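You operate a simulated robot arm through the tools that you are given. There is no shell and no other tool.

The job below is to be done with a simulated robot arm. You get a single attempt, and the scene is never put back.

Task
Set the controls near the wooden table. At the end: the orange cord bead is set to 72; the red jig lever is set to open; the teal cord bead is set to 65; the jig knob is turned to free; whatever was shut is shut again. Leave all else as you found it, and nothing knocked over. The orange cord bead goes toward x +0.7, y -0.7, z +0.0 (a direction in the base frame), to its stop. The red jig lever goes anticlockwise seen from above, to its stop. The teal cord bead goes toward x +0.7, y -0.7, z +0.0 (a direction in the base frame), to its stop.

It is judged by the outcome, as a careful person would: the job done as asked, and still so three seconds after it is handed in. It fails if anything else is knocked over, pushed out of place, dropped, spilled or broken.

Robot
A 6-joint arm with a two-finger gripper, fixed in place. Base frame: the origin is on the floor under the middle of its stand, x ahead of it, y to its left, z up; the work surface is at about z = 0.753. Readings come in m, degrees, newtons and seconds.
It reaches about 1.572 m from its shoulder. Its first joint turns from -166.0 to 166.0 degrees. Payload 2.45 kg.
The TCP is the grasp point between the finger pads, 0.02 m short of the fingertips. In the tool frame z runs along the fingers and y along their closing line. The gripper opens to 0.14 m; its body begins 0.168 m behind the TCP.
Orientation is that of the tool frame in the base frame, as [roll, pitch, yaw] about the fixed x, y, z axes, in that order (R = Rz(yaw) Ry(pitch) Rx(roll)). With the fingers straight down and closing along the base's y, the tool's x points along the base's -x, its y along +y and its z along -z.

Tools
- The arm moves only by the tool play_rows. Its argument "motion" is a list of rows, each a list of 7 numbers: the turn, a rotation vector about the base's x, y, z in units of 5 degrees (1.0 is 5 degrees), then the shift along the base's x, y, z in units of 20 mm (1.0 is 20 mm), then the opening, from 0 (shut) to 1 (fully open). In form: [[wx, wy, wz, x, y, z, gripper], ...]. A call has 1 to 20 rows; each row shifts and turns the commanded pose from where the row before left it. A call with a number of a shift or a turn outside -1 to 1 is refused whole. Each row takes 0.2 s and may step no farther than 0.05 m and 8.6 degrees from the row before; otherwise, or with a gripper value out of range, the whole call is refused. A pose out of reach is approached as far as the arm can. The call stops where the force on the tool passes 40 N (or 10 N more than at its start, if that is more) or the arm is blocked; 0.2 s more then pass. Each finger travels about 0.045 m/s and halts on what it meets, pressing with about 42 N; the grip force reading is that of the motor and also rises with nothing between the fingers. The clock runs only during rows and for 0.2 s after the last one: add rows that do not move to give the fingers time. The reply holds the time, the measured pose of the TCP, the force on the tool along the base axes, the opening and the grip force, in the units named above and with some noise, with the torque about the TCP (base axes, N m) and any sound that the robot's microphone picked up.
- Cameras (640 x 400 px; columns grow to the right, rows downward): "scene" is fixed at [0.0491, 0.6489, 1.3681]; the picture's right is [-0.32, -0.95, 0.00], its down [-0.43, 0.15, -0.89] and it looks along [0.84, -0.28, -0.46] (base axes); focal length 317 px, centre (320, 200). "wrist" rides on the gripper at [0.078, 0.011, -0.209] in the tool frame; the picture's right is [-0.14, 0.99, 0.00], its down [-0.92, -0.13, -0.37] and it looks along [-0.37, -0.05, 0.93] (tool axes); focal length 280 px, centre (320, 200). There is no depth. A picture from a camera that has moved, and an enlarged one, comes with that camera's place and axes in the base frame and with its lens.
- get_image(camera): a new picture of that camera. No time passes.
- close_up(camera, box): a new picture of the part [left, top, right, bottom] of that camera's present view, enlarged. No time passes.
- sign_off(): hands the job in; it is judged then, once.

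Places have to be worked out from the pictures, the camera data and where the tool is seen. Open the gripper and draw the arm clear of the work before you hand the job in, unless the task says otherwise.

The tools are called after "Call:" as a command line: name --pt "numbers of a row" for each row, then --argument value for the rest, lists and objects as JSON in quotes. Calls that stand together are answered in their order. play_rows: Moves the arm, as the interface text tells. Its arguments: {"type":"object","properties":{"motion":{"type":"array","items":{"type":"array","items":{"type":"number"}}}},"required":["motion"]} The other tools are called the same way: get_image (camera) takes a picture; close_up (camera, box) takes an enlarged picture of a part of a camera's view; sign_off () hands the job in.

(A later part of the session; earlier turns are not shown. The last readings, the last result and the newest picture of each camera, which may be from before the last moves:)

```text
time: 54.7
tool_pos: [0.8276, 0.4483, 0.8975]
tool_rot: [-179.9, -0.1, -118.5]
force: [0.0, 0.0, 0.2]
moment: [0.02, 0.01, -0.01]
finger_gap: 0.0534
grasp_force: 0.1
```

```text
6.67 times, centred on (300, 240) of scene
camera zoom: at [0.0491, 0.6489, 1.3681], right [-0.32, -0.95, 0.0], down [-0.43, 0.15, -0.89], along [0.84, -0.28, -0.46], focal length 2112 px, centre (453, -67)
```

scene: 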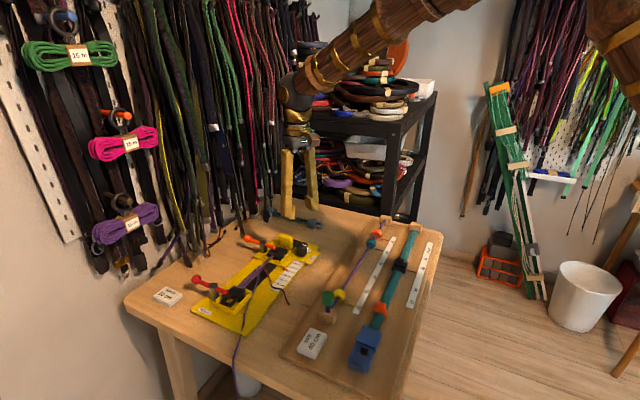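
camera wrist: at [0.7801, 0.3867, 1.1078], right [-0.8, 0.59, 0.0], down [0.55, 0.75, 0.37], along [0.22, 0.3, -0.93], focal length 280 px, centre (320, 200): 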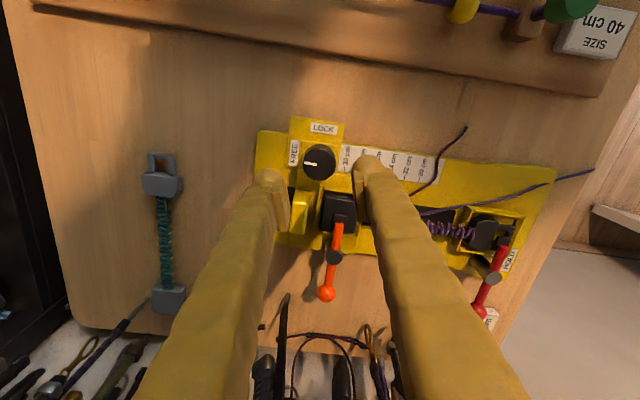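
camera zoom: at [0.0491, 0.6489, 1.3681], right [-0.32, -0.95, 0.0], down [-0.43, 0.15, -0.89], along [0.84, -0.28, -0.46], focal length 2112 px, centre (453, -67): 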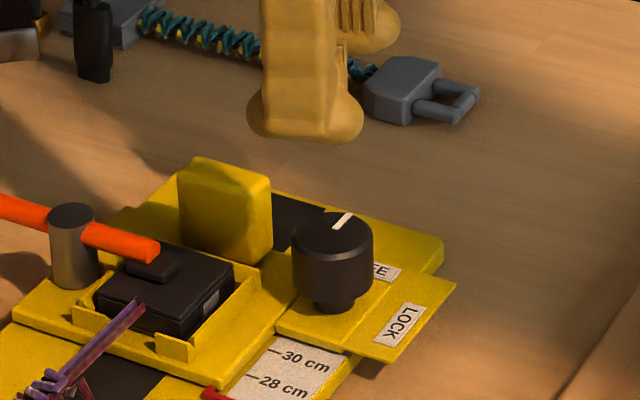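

Knob now reads FREE and the carriage pointer is unchanged. Next, the red lever: I rise and move to a viewing pose over the HOLD end, fingers opened so the camera sees between them.

Call:
play_rows --pt "0 0 0 0 0 1 0.5" --pt "0 0 0 0 0 1 0.6" --pt "0 0 0 0 0 1 0.7" --pt "0 0 -1 -0.4 1 0 0.8" --pt "0 0 -1 -0.4 1 0 0.9" --pt "0 0 -1 -0.4 1 0 1" --pt "0 0 0 -0.4 1 0 1" --pt "0 0 0 -0.4 1 0 1" --pt "0 0 0 -0.4 1 0 1" --pt "0 0 0 -0.4 1 0 1" --pt "0 0 0 -0.4 1 0 1" --pt "0 0 0 -0.4 1 0 1" --pt "0 0 0 -0.4 1 0 1" --pt "0 0 0 0 0 0 1"

Call:
get_image --camera "wrist"

Call:
get_image --camera "scene"

```text
time: 57.7
tool_pos: [0.7479, 0.6471, 0.9584]
tool_rot: [-179.9, 0.0, -133.6]
force: [-0.1, 0.2, 0.2]
moment: [0.01, -0.01, 0.02]
finger_gap: 0.1397
grasp_force: 0.1
```

```text
taken
camera wrist: at [0.6854, 0.6003, 1.1694], right [-0.62, 0.78, 0.0], down [0.73, 0.58, 0.37], along [0.29, 0.23, -0.93], focal length 280 px, centre (320, 200)
```

wrist: 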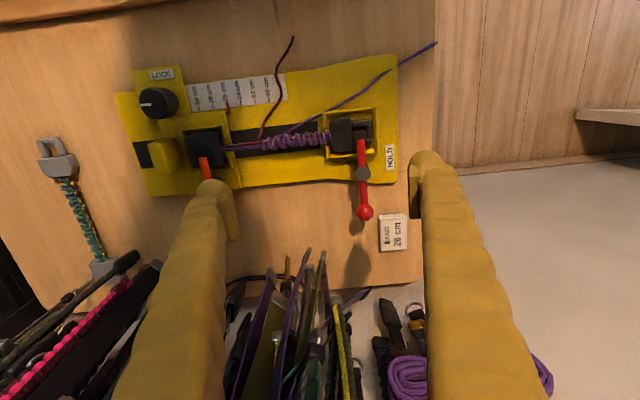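

```text
taken
```

scene: 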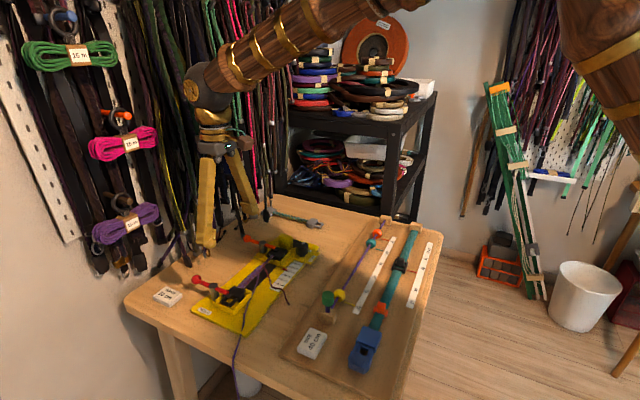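

Excellent view. I enlarge the red lever, card, and the hanging cords behind.

Call:
close_up --camera "wrist" --box '[310, 100, 450, 270]'

Call:
close_up --camera "wrist" --box '[220, 180, 430, 400]'

Call:
close_up --camera "scene" --box '[140, 200, 270, 340]'

```text
2.35 times, centred on (380, 185) of wrist
camera zoom: at [0.6854, 0.6003, 1.1694], right [-0.62, 0.78, 0.0], down [0.73, 0.58, 0.37], along [0.29, 0.23, -0.93], focal length 660 px, centre (179, 235)
```

zoom: 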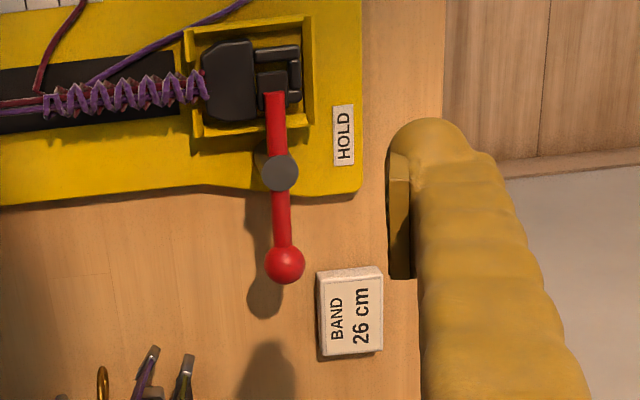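

```text
1.82 times, centred on (325, 290) of wrist
camera zoom: at [0.6854, 0.6003, 1.1694], right [-0.62, 0.78, 0.0], down [0.73, 0.58, 0.37], along [0.29, 0.23, -0.93], focal length 510 px, centre (311, 36)
```

zoom: 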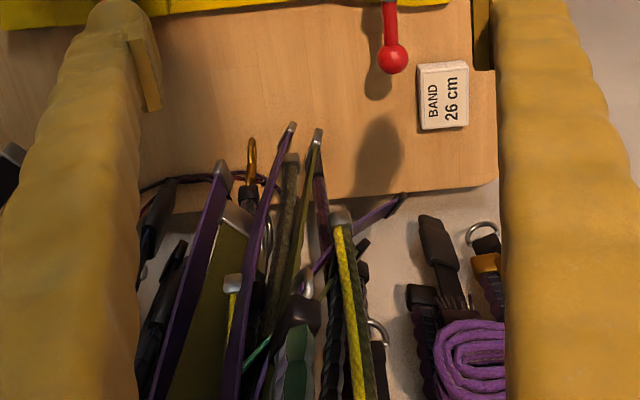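

```text
2.86 times, centred on (205, 270) of scene
camera zoom: at [0.0491, 0.6489, 1.3681], right [-0.32, -0.95, 0.0], down [-0.43, 0.15, -0.89], along [0.84, -0.28, -0.46], focal length 905 px, centre (649, 0)
```

zoom: 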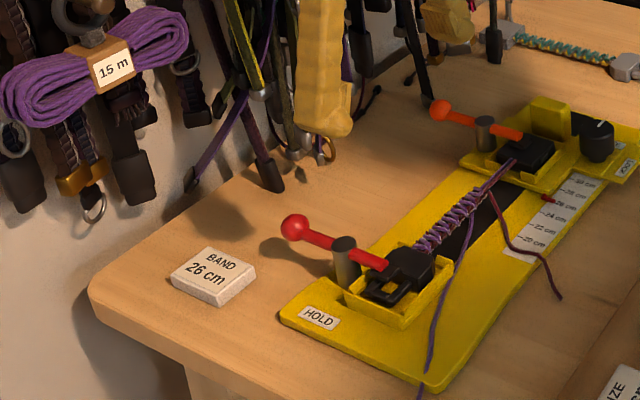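

Lever pivot ≈ (0.735, 0.7135), ball ≈ (0.778, 0.756, 0.797); straps hang ~0.06–0.08 m beyond the ball toward the wall, so I'll lean the hand 15° away from the wall, then place the open fingers above the ball (z ≈ 0.90).

Call:
play_rows --pt "0.707 -0.707 0 0 0 0 0.8" --pt "0.707 -0.707 0 0 0 0 0.6" --pt "0.707 -0.707 -0.3 0 0 0 0.4" --pt "0 0 0 0.2 0.75 -0.4 0.36" --pt "0 0 0 0.2 0.75 -0.4 0.36" --pt "0 0 0 0.2 0.75 -0.4 0.36" --pt "0 0 0 0.2 0.75 -0.4 0.36" --pt "0 0 0 0.2 0.75 -0.4 0.36" --pt "0 0 0 0.2 0.75 -0.4 0.36" --pt "0 0 0 0.2 0.75 -0.4 0.36" --pt "0 0 0 0 0 0 0.36"

Call:
get_image --camera "wrist"

Call:
get_image --camera "scene"

```text
time: 60.1
tool_pos: [0.7771, 0.7534, 0.9016]
tool_rot: [-179.7, 14.9, -135.0]
force: [0.1, 0.5, 0.0]
moment: [-0.01, -0.01, 0.04]
finger_gap: 0.0505
grasp_force: 0.1
```

```text
taken
camera wrist: at [0.677, 0.6716, 1.0854], right [-0.61, 0.8, 0.03], down [0.65, 0.47, 0.59], along [0.46, 0.38, -0.8], focal length 280 px, centre (320, 200)
```

wrist: 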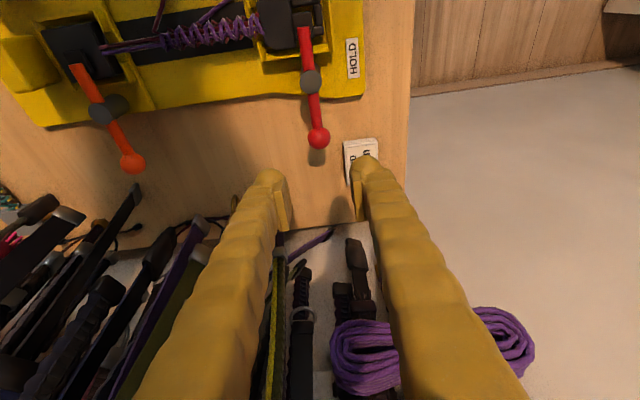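

```text
taken
```

scene: 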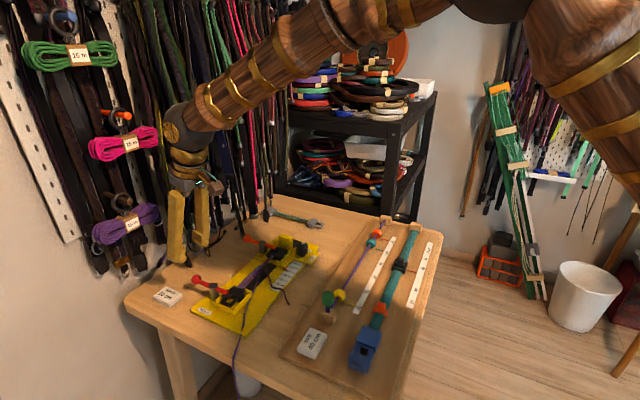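

Positions agree within a couple of mm. I enlarge to refine the ball's location before descending.

Call:
close_up --camera "wrist" --box '[260, 60, 400, 200]'

Call:
close_up --camera "scene" --box '[130, 130, 270, 330]'

```text
2.86 times, centred on (330, 130) of wrist
camera zoom: at [0.677, 0.6716, 1.0854], right [-0.61, 0.8, 0.03], down [0.65, 0.47, 0.59], along [0.46, 0.38, -0.8], focal length 801 px, centre (291, 400)
```

zoom: 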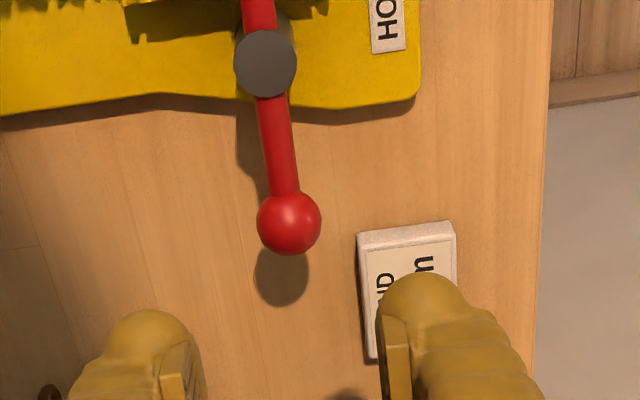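

```text
2.00 times, centred on (200, 230) of scene
camera zoom: at [0.0491, 0.6489, 1.3681], right [-0.32, -0.95, 0.0], down [-0.43, 0.15, -0.89], along [0.84, -0.28, -0.46], focal length 634 px, centre (560, 140)
```

zoom: 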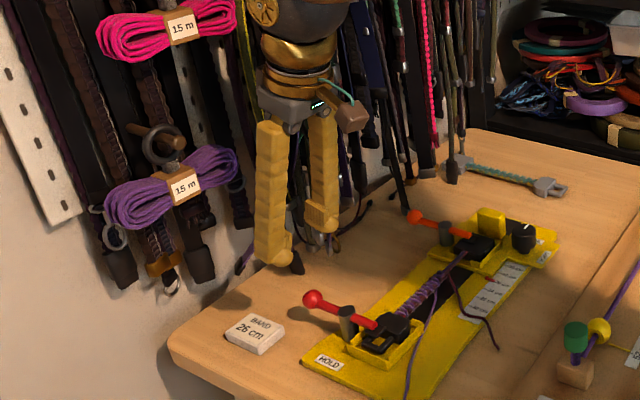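

Ball at about (0.776, 0.7565). I aim 5 mm nearer to the pivot (keeping the fingertips off the card) and descend with the fingers either side of the ball.

Call:
play_rows --pt "0 0 0 -0.23 -0.02 -0.4 0.36" --pt "0 0 0 0 0 -0.8 0.36" --pt "0 0 0 0 0 -0.8 0.36" --pt "0 0 0 0 0 -0.8 0.36" --pt "0 0 0 0 0 -0.7 0.36" --pt "0 0 0 0 0 0 0.36"

Call:
close_up --camera "wrist" --box '[240, 100, 420, 260]'

Call:
close_up --camera "scene" --box '[150, 200, 270, 330]'

```text
time: 61.5
tool_pos: [0.7708, 0.7528, 0.8321]
tool_rot: [-179.6, 15.0, -135.0]
force: [-0.3, -1.1, 0.0]
moment: [-0.01, 0.03, -0.02]
finger_gap: 0.0505
grasp_force: 0.1
```

```text
2.50 times, centred on (330, 180) of wrist
camera zoom: at [0.6695, 0.6715, 1.0156], right [-0.61, 0.8, 0.03], down [0.65, 0.47, 0.59], along [0.46, 0.38, -0.8], focal length 701 px, centre (295, 250)
```

zoom: 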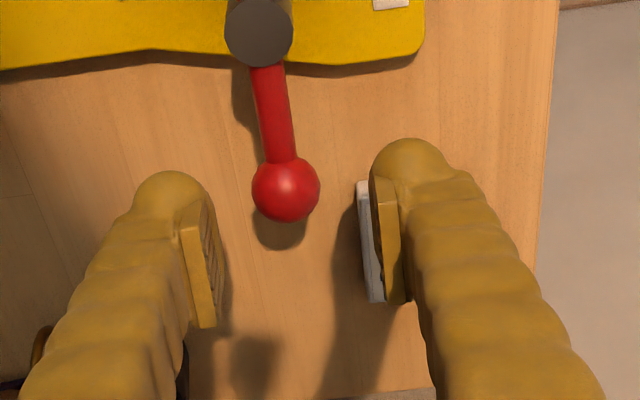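

```text
3.08 times, centred on (210, 265) of scene
camera zoom: at [0.0491, 0.6489, 1.3681], right [-0.32, -0.95, 0.0], down [-0.43, 0.15, -0.89], along [0.84, -0.28, -0.46], focal length 975 px, centre (658, 0)
```

zoom: 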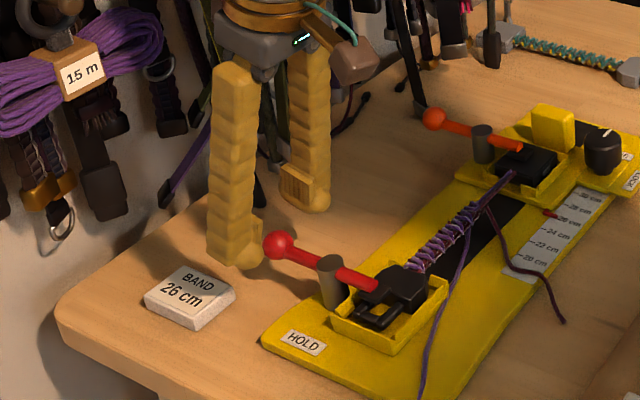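

The ball is ~2 mm toward the +d finger; I correct and descend the last 31 mm.

Call:
play_rows --pt "0 0 0 0.08 -0.08 -0.3 0.36" --pt "0 0 0 0 0 -0.7 0.36" --pt "0 0 0 0 0 -0.55 0.36" --pt "0 0 0 0 0 0 0.36"

Call:
close_up --camera "wrist" --box '[240, 120, 420, 280]'

Call:
close_up --camera "scene" --box '[150, 200, 270, 330]'

```text
time: 62.5
tool_pos: [0.7704, 0.7517, 0.8006]
tool_rot: [-179.6, 14.9, -135.1]
force: [-0.3, -0.2, 0.5]
moment: [0.02, 0.03, 0.01]
finger_gap: 0.0503
grasp_force: 0.0
```

```text
2.50 times, centred on (330, 200) of wrist
camera zoom: at [0.6719, 0.6696, 0.9835], right [-0.61, 0.8, 0.03], down [0.65, 0.47, 0.59], along [0.46, 0.38, -0.8], focal length 701 px, centre (295, 200)
```

zoom: 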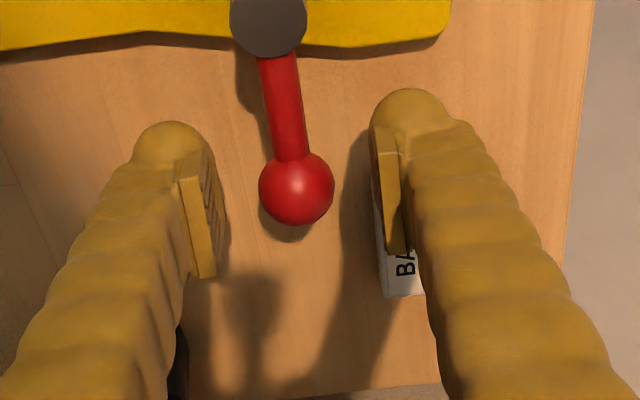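

```text
3.08 times, centred on (210, 265) of scene
camera zoom: at [0.0491, 0.6489, 1.3681], right [-0.32, -0.95, 0.0], down [-0.43, 0.15, -0.89], along [0.84, -0.28, -0.46], focal length 975 px, centre (658, 0)
```

zoom: 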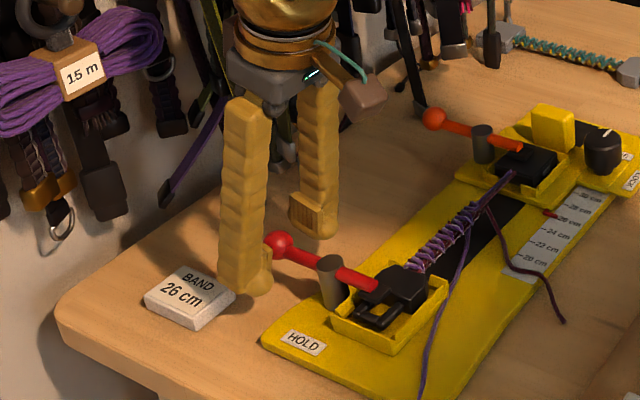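

The ball is centred between the pads. I close on it.

Call:
play_rows --pt "0 0 0 0 0 0 0.3" --pt "0 0 0 0 0 0 0.24" --pt "0 0 0 0 0 0 0.18" --pt "0 0 0 0 0 0 0.14" --pt "0 0 0 0 0 0 0.14"

Call:
close_up --camera "wrist" --box '[240, 120, 420, 280]'

```text
time: 63.7
tool_pos: [0.7729, 0.7508, 0.7995]
tool_rot: [-179.6, 14.9, -135.1]
force: [0.1, 0.6, -0.6]
moment: [0.02, 0.02, 0.02]
finger_gap: 0.0247
grasp_force: 39.0
```

```text
2.50 times, centred on (330, 200) of wrist
camera zoom: at [0.6718, 0.6696, 0.9835], right [-0.61, 0.8, 0.03], down [0.65, 0.47, 0.59], along [0.46, 0.38, -0.8], focal length 701 px, centre (295, 200)
```

zoom: 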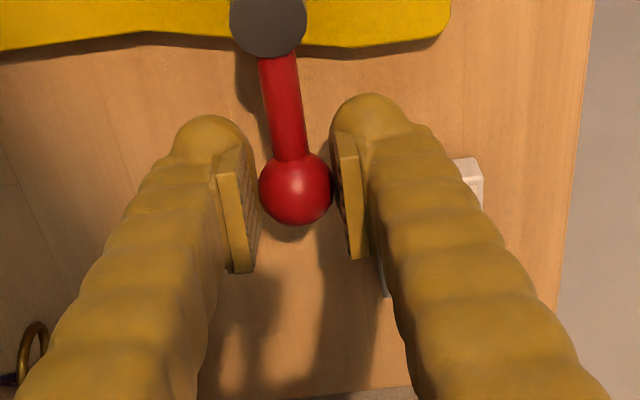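

Held with no side load. I loosen to a 28 mm cage around the 25 mm ball (so the pads just push it) and swing the lever anticlockwise about its pivot, first 15°.

Call:
play_rows --pt "0 0 0 0 0 0 0.2" --pt "0 0 1 -0.182 0.167 0 0.2" --pt "0 0 1 -0.196 0.15 0 0.2" --pt "0 0 1 -0.208 0.133 0 0.2"

Call:
close_up --camera "wrist" --box '[220, 100, 420, 280]'

Call:
close_up --camera "scene" --box '[150, 200, 270, 330]'

```text
time: 64.7
tool_pos: [0.7592, 0.7594, 0.7997]
tool_rot: [-179.7, 14.9, -120.0]
force: [0.6, -0.1, -0.9]
moment: [-0.02, -0.01, -0.03]
finger_gap: 0.0289
grasp_force: 0.3
```

```text
2.22 times, centred on (320, 190) of wrist
camera zoom: at [0.6855, 0.6552, 0.9835], right [-0.79, 0.61, 0.03], down [0.51, 0.63, 0.59], along [0.34, 0.49, -0.8], focal length 623 px, centre (320, 222)
```

zoom: 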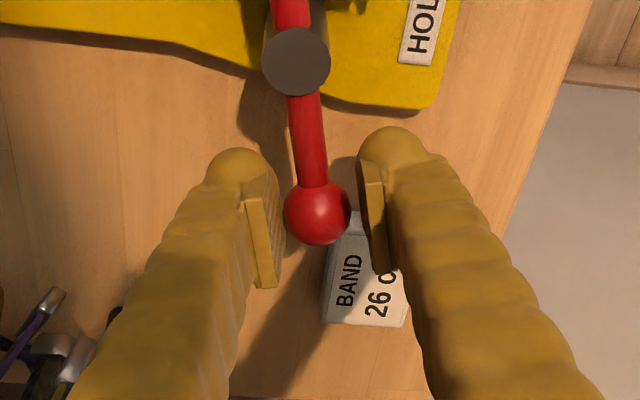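

```text
3.08 times, centred on (210, 265) of scene
camera zoom: at [0.0491, 0.6489, 1.3681], right [-0.32, -0.95, 0.0], down [-0.43, 0.15, -0.89], along [0.84, -0.28, -0.46], focal length 975 px, centre (658, 0)
```

zoom: 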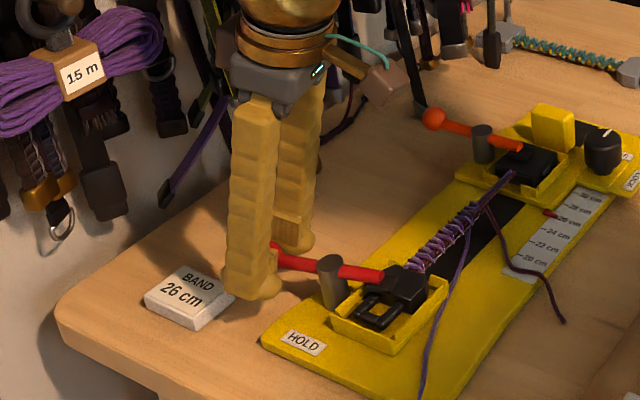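

The lever follows freely. I continue another 25°.

Call:
play_rows --pt "0 0 1 -0.219 0.114 0 0.2" --pt "0 0 1 -0.228 0.0945 0 0.2" --pt "0 0 1 -0.2356 0.0743 0 0.2" --pt "0 0 1 -0.241 0.0535 0 0.2" --pt "0 0 1 -0.245 0.0322 0 0.2"

Call:
close_up --camera "wrist" --box '[220, 100, 420, 280]'

Call:
close_up --camera "scene" --box '[150, 200, 270, 330]'

```text
time: 65.9
tool_pos: [0.7379, 0.7666, 0.8016]
tool_rot: [-179.6, 14.9, -94.8]
force: [1.1, 0.3, 0.4]
moment: [0.01, -0.01, 0.0]
finger_gap: 0.0286
grasp_force: 0.4
```

```text
2.22 times, centred on (320, 190) of wrist
camera zoom: at [0.714, 0.641, 0.9842], right [-0.98, 0.22, 0.03], down [0.19, 0.78, 0.59], along [0.11, 0.59, -0.8], focal length 623 px, centre (320, 222)
```

zoom: 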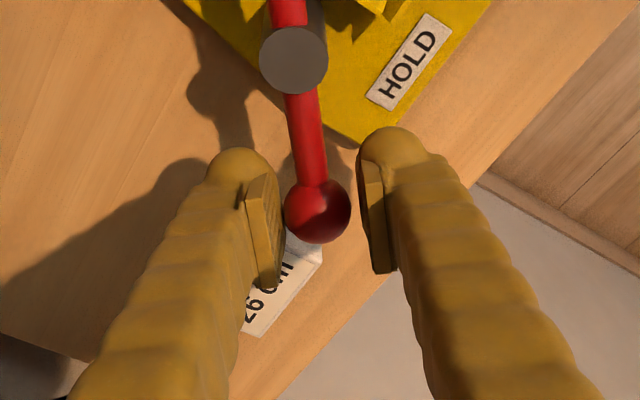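

```text
3.08 times, centred on (210, 265) of scene
camera zoom: at [0.0491, 0.6489, 1.3681], right [-0.32, -0.95, 0.0], down [-0.43, 0.15, -0.89], along [0.84, -0.28, -0.46], focal length 975 px, centre (658, 0)
```

zoom: 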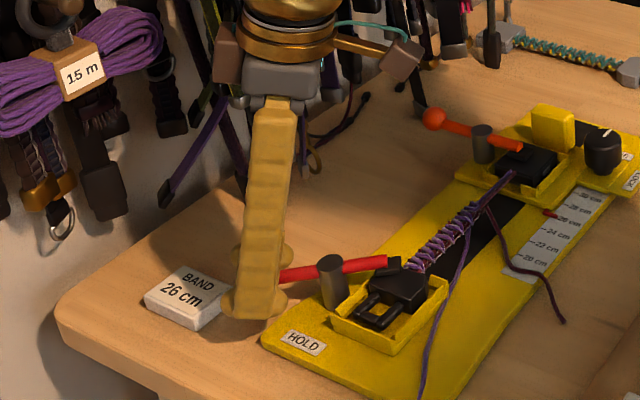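

Rotation tracks the pivot well (40° done, no resistance). I continue another 25°.

Call:
play_rows --pt "0 0 1 -0.2468 0.0108 0 0.2" --pt "0 0 1 -0.2468 -0.0108 0 0.2" --pt "0 0 1 -0.245 -0.0322 0 0.2" --pt "0 0 1 -0.241 -0.0535 0 0.2" --pt "0 0 1 -0.2356 -0.0743 0 0.2"

Call:
close_up --camera "wrist" --box '[220, 100, 420, 280]'

Call:
close_up --camera "scene" --box '[150, 200, 270, 330]'

```text
time: 67.1
tool_pos: [0.7139, 0.7638, 0.8013]
tool_rot: [-179.7, 14.8, -69.9]
force: [-0.1, -0.4, -0.7]
moment: [-0.03, 0.02, -0.01]
finger_gap: 0.028
grasp_force: 0.1
```

```text
2.22 times, centred on (320, 190) of wrist
camera zoom: at [0.747, 0.64, 0.9841], right [-0.98, -0.21, 0.03], down [-0.16, 0.79, 0.59], along [-0.15, 0.58, -0.8], focal length 623 px, centre (320, 222)
```

zoom: 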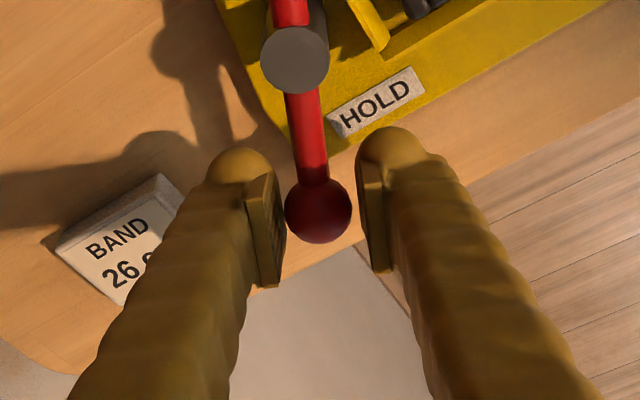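

```text
3.08 times, centred on (210, 265) of scene
camera zoom: at [0.0491, 0.6489, 1.3681], right [-0.32, -0.95, 0.0], down [-0.43, 0.15, -0.89], along [0.84, -0.28, -0.46], focal length 975 px, centre (658, 0)
```

zoom: 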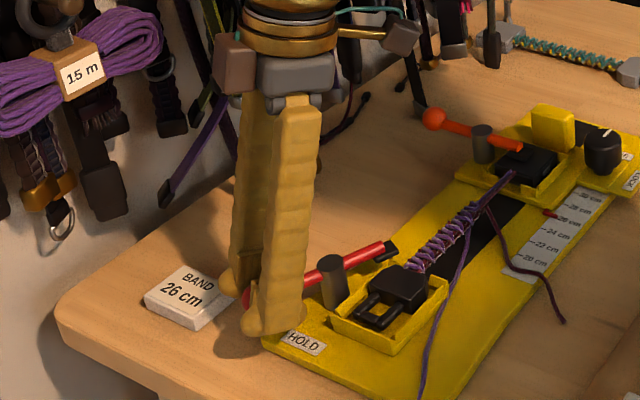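

65° done, still free. I continue 15° more, watching force.

Call:
play_rows --pt "0 0 1 -0.228 -0.0945 0 0.2" --pt "0 0 1 -0.219 -0.114 0 0.2" --pt "0 0 1 -0.208 -0.133 0 0.2"

Call:
close_up --camera "wrist" --box '[220, 100, 420, 280]'

Call:
close_up --camera "scene" --box '[150, 200, 270, 330]'

```text
time: 67.9
tool_pos: [0.7026, 0.7572, 0.8013]
tool_rot: [-179.5, 14.9, -54.9]
force: [23.2, 4.5, 0.0]
moment: [0.03, -0.22, -0.3]
finger_gap: 0.0428
grasp_force: 10.9
```

```text
2.22 times, centred on (320, 190) of wrist
camera zoom: at [0.7661, 0.6463, 0.9849], right [-0.89, -0.46, 0.03], down [-0.35, 0.72, 0.59], along [-0.29, 0.52, -0.8], focal length 623 px, centre (320, 222)
```

zoom: 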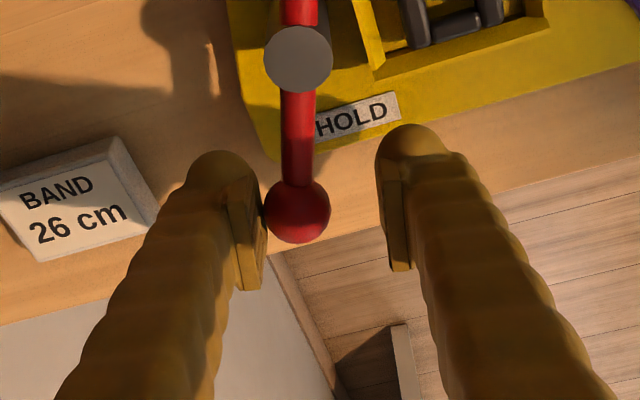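

```text
3.08 times, centred on (210, 265) of scene
camera zoom: at [0.0491, 0.6489, 1.3681], right [-0.32, -0.95, 0.0], down [-0.43, 0.15, -0.89], along [0.84, -0.28, -0.46], focal length 975 px, centre (658, 0)
```

zoom: 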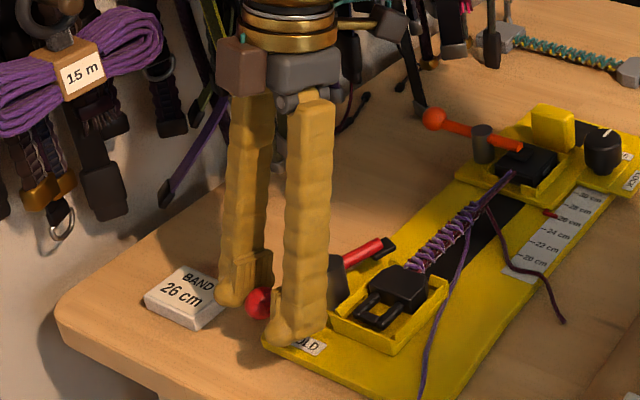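

Resistance of ~24 N has appeared with the lever at about 71° of swing: likely its stop. I press a little further to confirm it no longer moves.

Call:
play_rows --pt "0 0 0 -0.12 -0.06 0 0.3" --pt "0 0 0 -0.12 -0.06 0 0.3"

Call:
close_up --camera "wrist" --box '[220, 100, 420, 280]'

Call:
close_up --camera "scene" --box '[150, 200, 270, 330]'

```text
time: 68.5
tool_pos: [0.6958, 0.7557, 0.801]
tool_rot: [-179.7, 14.9, -54.9]
force: [18.5, 10.4, -6.8]
moment: [-0.03, 0.0, -0.08]
finger_gap: 0.0558
grasp_force: 10.9
```

```text
2.22 times, centred on (320, 190) of wrist
camera zoom: at [0.7601, 0.644, 0.9844], right [-0.89, -0.46, 0.03], down [-0.35, 0.72, 0.59], along [-0.29, 0.52, -0.8], focal length 623 px, centre (320, 222)
```

zoom: 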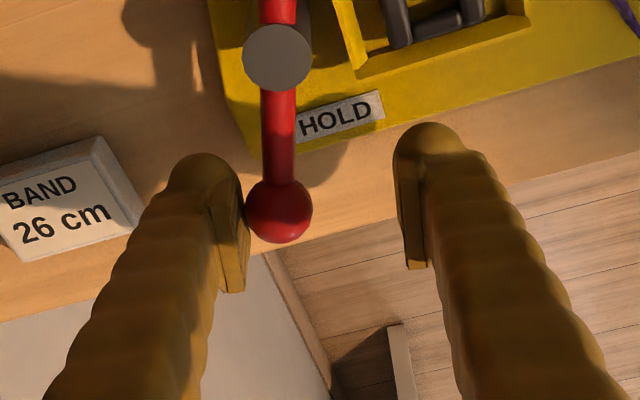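

```text
3.08 times, centred on (210, 265) of scene
camera zoom: at [0.0491, 0.6489, 1.3681], right [-0.32, -0.95, 0.0], down [-0.43, 0.15, -0.89], along [0.84, -0.28, -0.46], focal length 975 px, centre (658, 0)
```

zoom: 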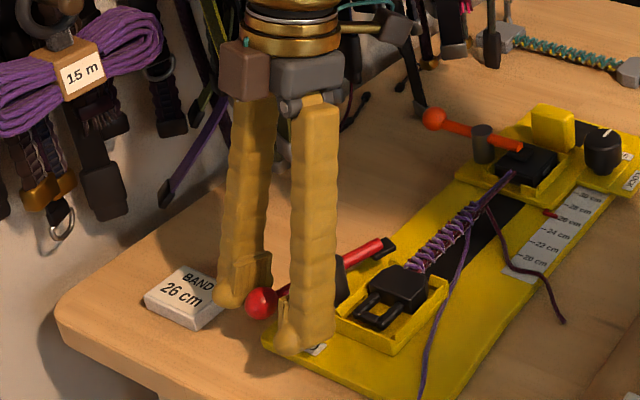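

The lever stays put against the push: it's at its stop. I back off to unload, keep the fingers open around the ball, and lift straight up.

Call:
play_rows --pt "0 0 0 0.12 0.06 0 0.38" --pt "0 0 0 0.12 0.06 0 0.38" --pt "0 0 0 0.1 0.05 0 0.38" --pt "0 0 0 0 0 0 0.38" --pt "0 0 0 0 0 0.6 0.38" --pt "0 0 0 0 0 0.8 0.38" --pt "0 0 0 0 0 1 0.38" --pt "0 0 0 0 0 1 0.38" --pt "0 0 0 0 0 1 0.38" --pt "0 0 0 0 0 1 0.38" --pt "0 0 0 0 0 0 0.38"

Call:
get_image --camera "wrist"

Call:
close_up --camera "scene" --box '[150, 200, 270, 330]'

```text
time: 70.9
tool_pos: [0.7026, 0.759, 0.9097]
tool_rot: [-179.8, 14.8, -55.0]
force: [0.2, 0.2, 0.2]
moment: [0.02, -0.03, 0.01]
finger_gap: 0.0533
grasp_force: 0.0
```

```text
taken
camera wrist: at [0.7671, 0.6474, 1.0916], right [-0.89, -0.46, 0.03], down [-0.35, 0.72, 0.59], along [-0.29, 0.52, -0.8], focal length 280 px, centre (320, 200)
```

wrist: 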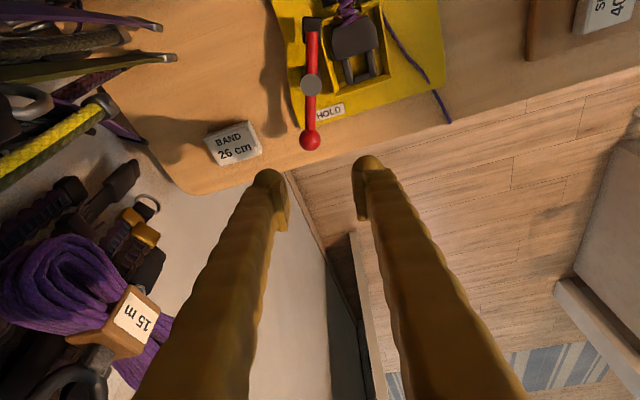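

```text
3.08 times, centred on (210, 265) of scene
camera zoom: at [0.0491, 0.6489, 1.3681], right [-0.32, -0.95, 0.0], down [-0.43, 0.15, -0.89], along [0.84, -0.28, -0.46], focal length 975 px, centre (658, 0)
```

zoom: 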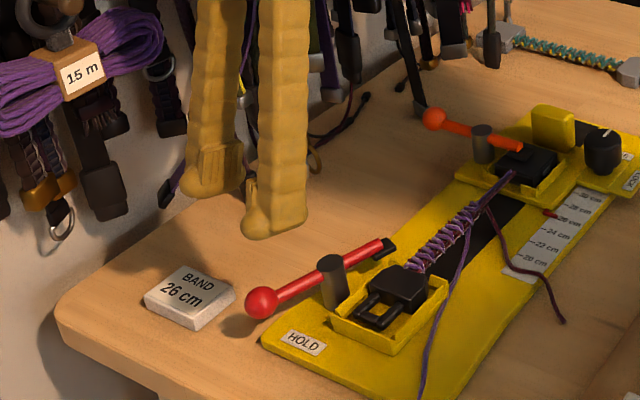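

The lever stays open, card and cords untouched. I now straighten the tool, rise and draw the arm back away from the wall, opening the gripper.

Call:
play_rows --pt "0 0 0 -0.3 -0.5 0.8 0.5" --pt "0 0 0 -0.3 -0.7 0.8 0.6" --pt "-0.819 -0.574 0 -0.3 -0.8 0.8 0.7" --pt "-0.819 -0.574 0 -0.3 -0.9 0.8 0.8" --pt "-0.819 -0.574 0 -0.3 -0.9 0.8 0.9" --pt "0 0 -1 -0.3 -0.9 0.8 1" --pt "0 0 -1 -0.3 -0.9 0.8 1" --pt "0 0 -1 -0.3 -0.9 0.8 1" --pt "0 0 -1 -0.3 -0.9 0.8 1" --pt "0 0 -1 -0.3 -0.9 0.8 1" --pt "0 0 -1 -0.3 -0.9 0.5 1" --pt "0 0 -1 -0.3 -0.9 0.5 1" --pt "0 0 -1 -0.3 -0.9 0.5 1" --pt "0 0 -1 -0.3 -0.9 0.5 1" --pt "0 0 -1 -0.3 -0.9 0 1" --pt "0 0 -1 -0.3 -0.9 0 1" --pt "0 0 0 0 0 0 1"

Call:
get_image --camera "wrist"

Call:
get_image --camera "scene"

```text
time: 74.5
tool_pos: [0.6067, 0.4831, 1.1075]
tool_rot: [-179.6, -0.2, -110.0]
force: [-0.6, -0.3, 0.4]
moment: [0.01, 0.01, 0.01]
finger_gap: 0.1399
grasp_force: 0.0
```

```text
taken
camera wrist: at [0.569, 0.4156, 1.3195], right [-0.88, 0.47, -0.01], down [0.43, 0.82, 0.37], along [0.18, 0.32, -0.93], focal length 280 px, centre (320, 200)
```

wrist: 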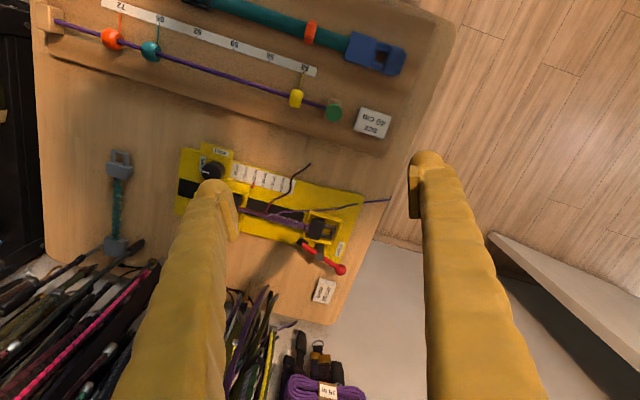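

```text
taken
```

scene: 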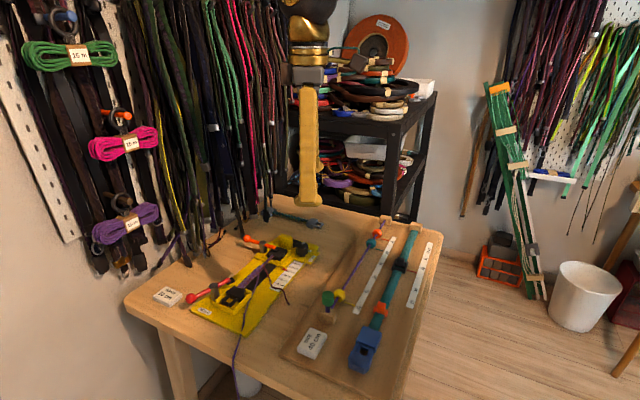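

The arm is clear. I make a final check of all four controls and the neighbouring items in close-ups.

Call:
close_up --camera "scene" --box '[180, 210, 340, 340]'

Call:
close_up --camera "scene" --box '[280, 210, 450, 380]'

Call:
close_up --camera "scene" --box '[345, 215, 405, 265]'

Call:
close_up --camera "scene" --box '[265, 225, 325, 265]'

Call:
close_up --camera "scene" --box '[100, 150, 280, 320]'

```text
3.08 times, centred on (260, 275) of scene
camera zoom: at [0.0491, 0.6489, 1.3681], right [-0.32, -0.95, 0.0], down [-0.43, 0.15, -0.89], along [0.84, -0.28, -0.46], focal length 975 px, centre (505, -31)
```

zoom: 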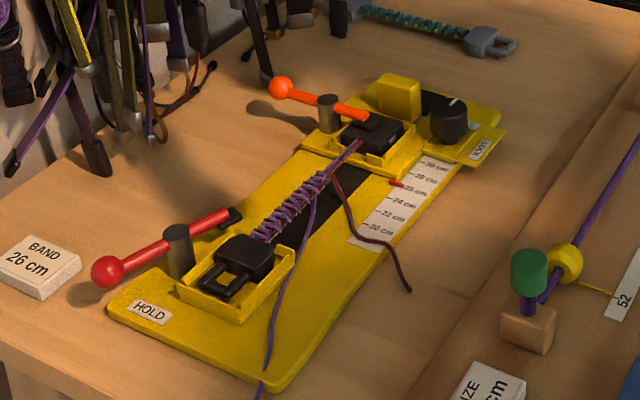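

```text
2.35 times, centred on (365, 295) of scene
camera zoom: at [0.0491, 0.6489, 1.3681], right [-0.32, -0.95, 0.0], down [-0.43, 0.15, -0.89], along [0.84, -0.28, -0.46], focal length 746 px, centre (214, -24)
```

zoom: 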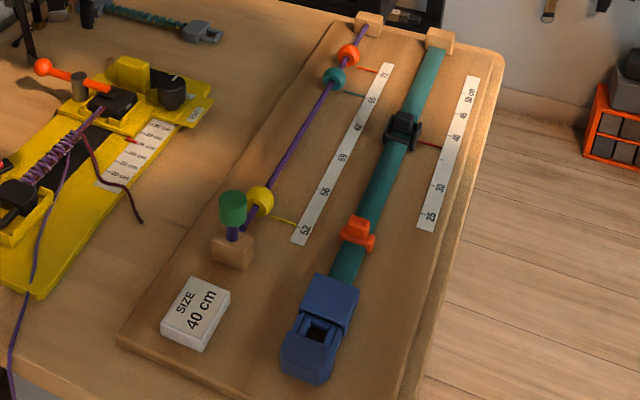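

```text
8.00 times, centred on (375, 240) of scene
camera zoom: at [0.0491, 0.6489, 1.3681], right [-0.32, -0.95, 0.0], down [-0.43, 0.15, -0.89], along [0.84, -0.28, -0.46], focal length 2534 px, centre (-120, -120)
```

zoom: 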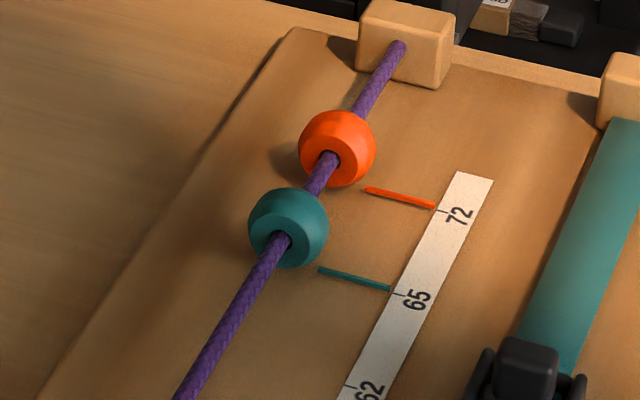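

```text
10.00 times, centred on (295, 245) of scene
camera zoom: at [0.0491, 0.6489, 1.3681], right [-0.32, -0.95, 0.0], down [-0.43, 0.15, -0.89], along [0.84, -0.28, -0.46], focal length 3168 px, centre (570, -250)
```

zoom: 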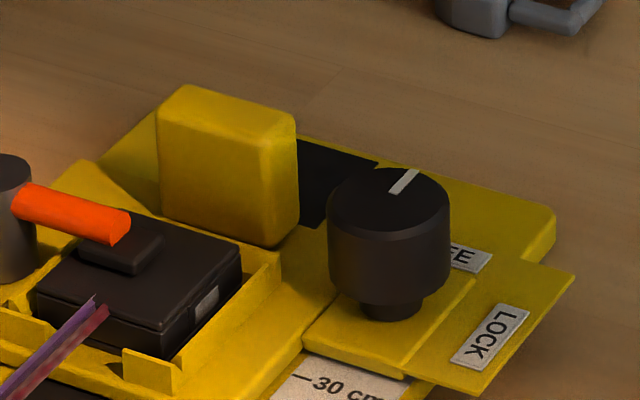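

```text
2.35 times, centred on (190, 235) of scene
camera zoom: at [0.0491, 0.6489, 1.3681], right [-0.32, -0.95, 0.0], down [-0.43, 0.15, -0.89], along [0.84, -0.28, -0.46], focal length 746 px, centre (626, 118)
```

zoom: 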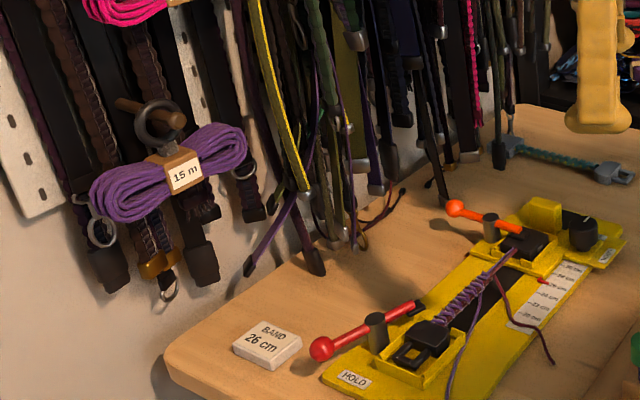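

All four controls look right. The freed carriage may have shifted a hair while I turned the knob, so I check its red pointer against the scale.

Call:
close_up --camera "wrist" --box '[215, 150, 305, 210]'

Call:
close_up --camera "scene" --box '[270, 245, 310, 275]'

Call:
close_up --camera "scene" --box '[270, 228, 330, 268]'

```text
6.67 times, centred on (260, 180) of wrist
camera zoom: at [0.569, 0.4156, 1.3195], right [-0.88, 0.47, -0.01], down [0.43, 0.82, 0.37], along [0.18, 0.32, -0.93], focal length 1869 px, centre (720, 333)
```

zoom: 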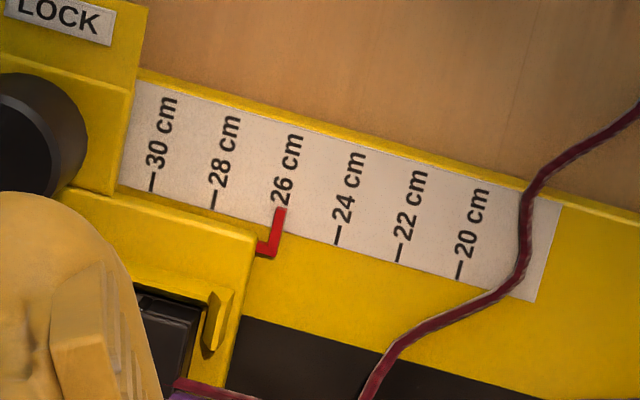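

```text
13.33 times, centred on (290, 260) of scene
camera zoom: at [0.0491, 0.6489, 1.3681], right [-0.32, -0.95, 0.0], down [-0.43, 0.15, -0.89], along [0.84, -0.28, -0.46], focal length 4224 px, centre (720, -600)
```

zoom: 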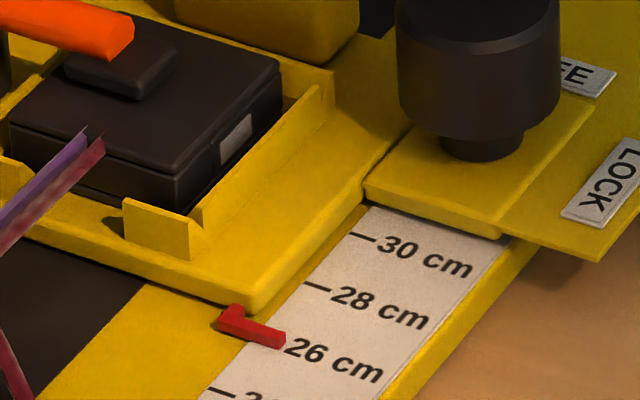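

```text
10.00 times, centred on (300, 248) of scene
camera zoom: at [0.0491, 0.6489, 1.3681], right [-0.32, -0.95, 0.0], down [-0.43, 0.15, -0.89], along [0.84, -0.28, -0.46], focal length 3168 px, centre (520, -280)
```

zoom: 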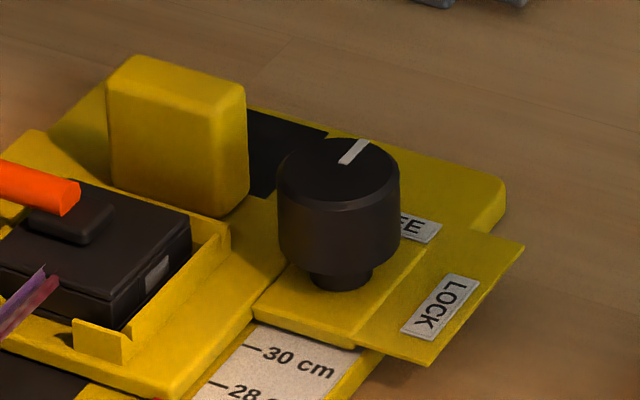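

The carriage pointer seems about 1 mm off the 26 tick. I take a closer, non-contact look from above to measure it.

Call:
play_rows --pt "0 0 -1 0.885 0.135 -0.9 1" --pt "0 0 -1 0.885 0.135 -0.9 1" --pt "0 0 -1 0.885 0.135 -0.9 1" --pt "0 0 -1 0.885 0.135 -0.9 1" --pt "0 0 -1 0.885 0.135 -0.9 1" --pt "0 0 0 0.885 0.135 -0.9 1" --pt "0 0 0 0.885 0.135 -0.9 1" --pt "0 0 0 0.885 0.135 -0.9 1" --pt "0 0 0 0.885 0.135 -0.9 1" --pt "0 0 0 0.885 0.135 -0.9 1" --pt "0 0 0 0 0 0 1"

Call:
get_image --camera "wrist"

Call:
close_up --camera "wrist" --box '[270, 110, 370, 180]'

```text
time: 76.9
tool_pos: [0.7822, 0.5108, 0.9283]
tool_rot: [-179.7, -0.2, -135.0]
force: [0.2, -0.4, -0.1]
moment: [-0.02, 0.01, 0.04]
finger_gap: 0.1401
grasp_force: 0.0
```

```text
taken
camera wrist: at [0.7178, 0.4658, 1.1384], right [-0.6, 0.8, -0.01], down [0.74, 0.56, 0.37], along [0.3, 0.22, -0.93], focal length 280 px, centre (320, 200)
```

wrist: 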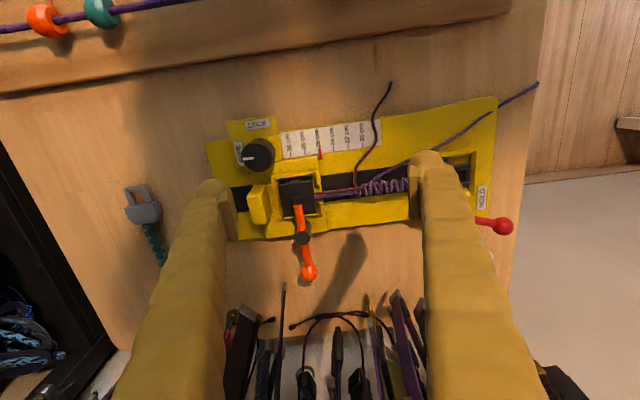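

```text
5.71 times, centred on (320, 145) of wrist
camera zoom: at [0.7178, 0.4658, 1.1384], right [-0.6, 0.8, -0.01], down [0.74, 0.56, 0.37], along [0.3, 0.22, -0.93], focal length 1602 px, centre (320, 514)
```

zoom: 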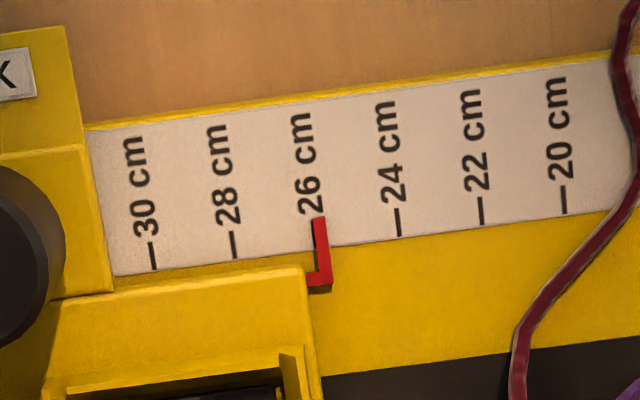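

The pointer sits ~1.3 mm toward 24 from its original 26 mark, so the now-free carriage crept while I turned the knob. I'll put it back by gripping the knob along the slide direction (no twist) and easing it; first I go above the knob.

Call:
play_rows --pt "0 0 0 0.57 -0.77 0 0.8" --pt "0 0 0 0.57 -0.77 0 0.6" --pt "0 0 0 0.57 -0.77 0 0.4" --pt "0 0 0 0.57 -0.77 -0.4 0.4" --pt "0 0 0 0 0 -1 0.4" --pt "0 0 0 0 0 -1 0.4" --pt "0 0 0 0 0 -1 0.4" --pt "0 0 0 0 0 -0.6 0.4" --pt "0 0 0 0 0 0 0.4"

Call:
get_image --camera "wrist"

Call:
close_up --camera "wrist" --box '[250, 100, 410, 240]'

```text
time: 78.9
tool_pos: [0.8277, 0.4491, 0.8485]
tool_rot: [-179.6, -0.1, -135.0]
force: [-0.5, -0.1, 0.2]
moment: [0.0, 0.0, 0.05]
finger_gap: 0.056
grasp_force: 0.1
```

```text
taken
camera wrist: at [0.7649, 0.4046, 1.0595], right [-0.6, 0.8, -0.01], down [0.74, 0.56, 0.37], along [0.3, 0.22, -0.93], focal length 280 px, centre (320, 200)
```

wrist: 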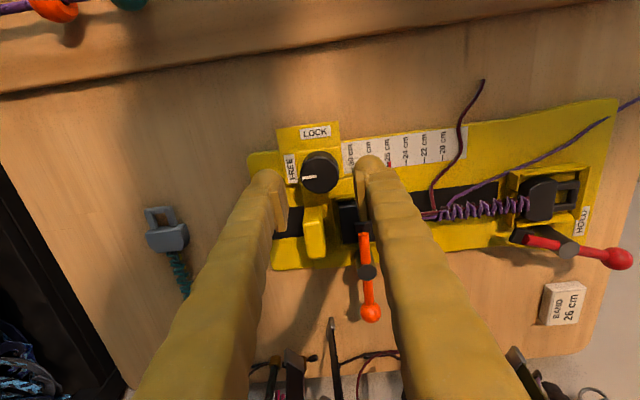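

```text
2.86 times, centred on (330, 170) of wrist
camera zoom: at [0.7649, 0.4046, 1.0595], right [-0.6, 0.8, -0.01], down [0.74, 0.56, 0.37], along [0.3, 0.22, -0.93], focal length 801 px, centre (291, 286)
```

zoom: 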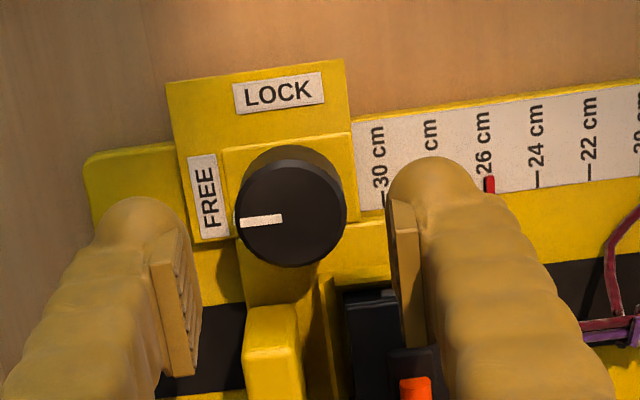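

The knob is centred along the slide direction. I descend, then measure pointer versus ticks at gripping height before closing.

Call:
play_rows --pt "0 0 0 -0.07 -0.07 -0.5 0.4" --pt "0 0 0 0 0 -0.8 0.4" --pt "0 0 0 0 0 -0.7 0.4" --pt "0 0 0 0 0 -0.37 0.4" --pt "0 0 0 0 0 0 0.4"

Call:
close_up --camera "wrist" --box '[240, 120, 420, 260]'

Call:
close_up --camera "wrist" --box '[390, 120, 490, 200]'

```text
time: 80.1
tool_pos: [0.8263, 0.4483, 0.8017]
tool_rot: [-179.6, -0.1, -135.0]
force: [0.3, -0.4, 0.2]
moment: [0.01, 0.0, 0.0]
finger_gap: 0.0558
grasp_force: 0.1
```

```text
2.86 times, centred on (330, 190) of wrist
camera zoom: at [0.7628, 0.4029, 1.012], right [-0.6, 0.8, -0.01], down [0.74, 0.56, 0.37], along [0.3, 0.22, -0.93], focal length 801 px, centre (291, 229)
```

zoom: 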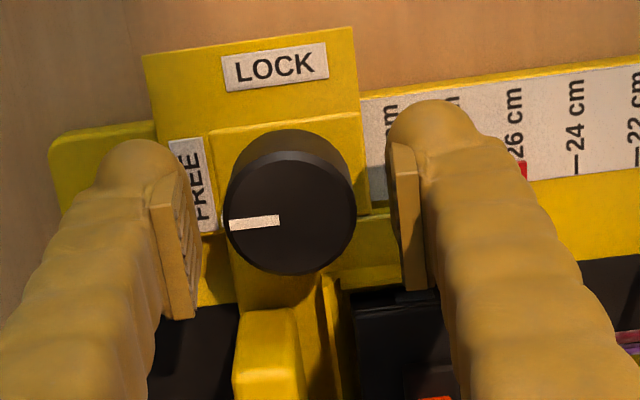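

```text
5.00 times, centred on (440, 160) of wrist
camera zoom: at [0.7628, 0.4029, 1.012], right [-0.6, 0.8, -0.01], down [0.74, 0.56, 0.37], along [0.3, 0.22, -0.93], focal length 1402 px, centre (-280, 400)
```

zoom: 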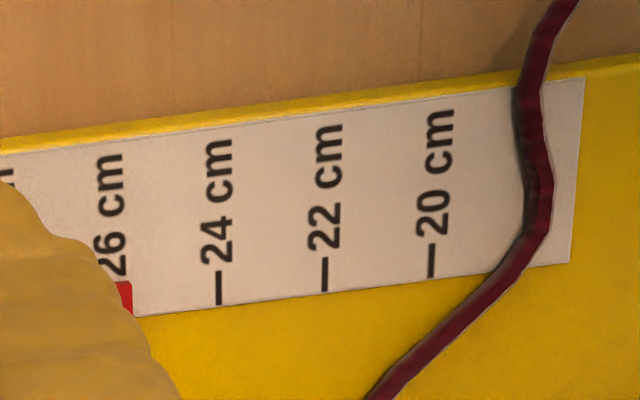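

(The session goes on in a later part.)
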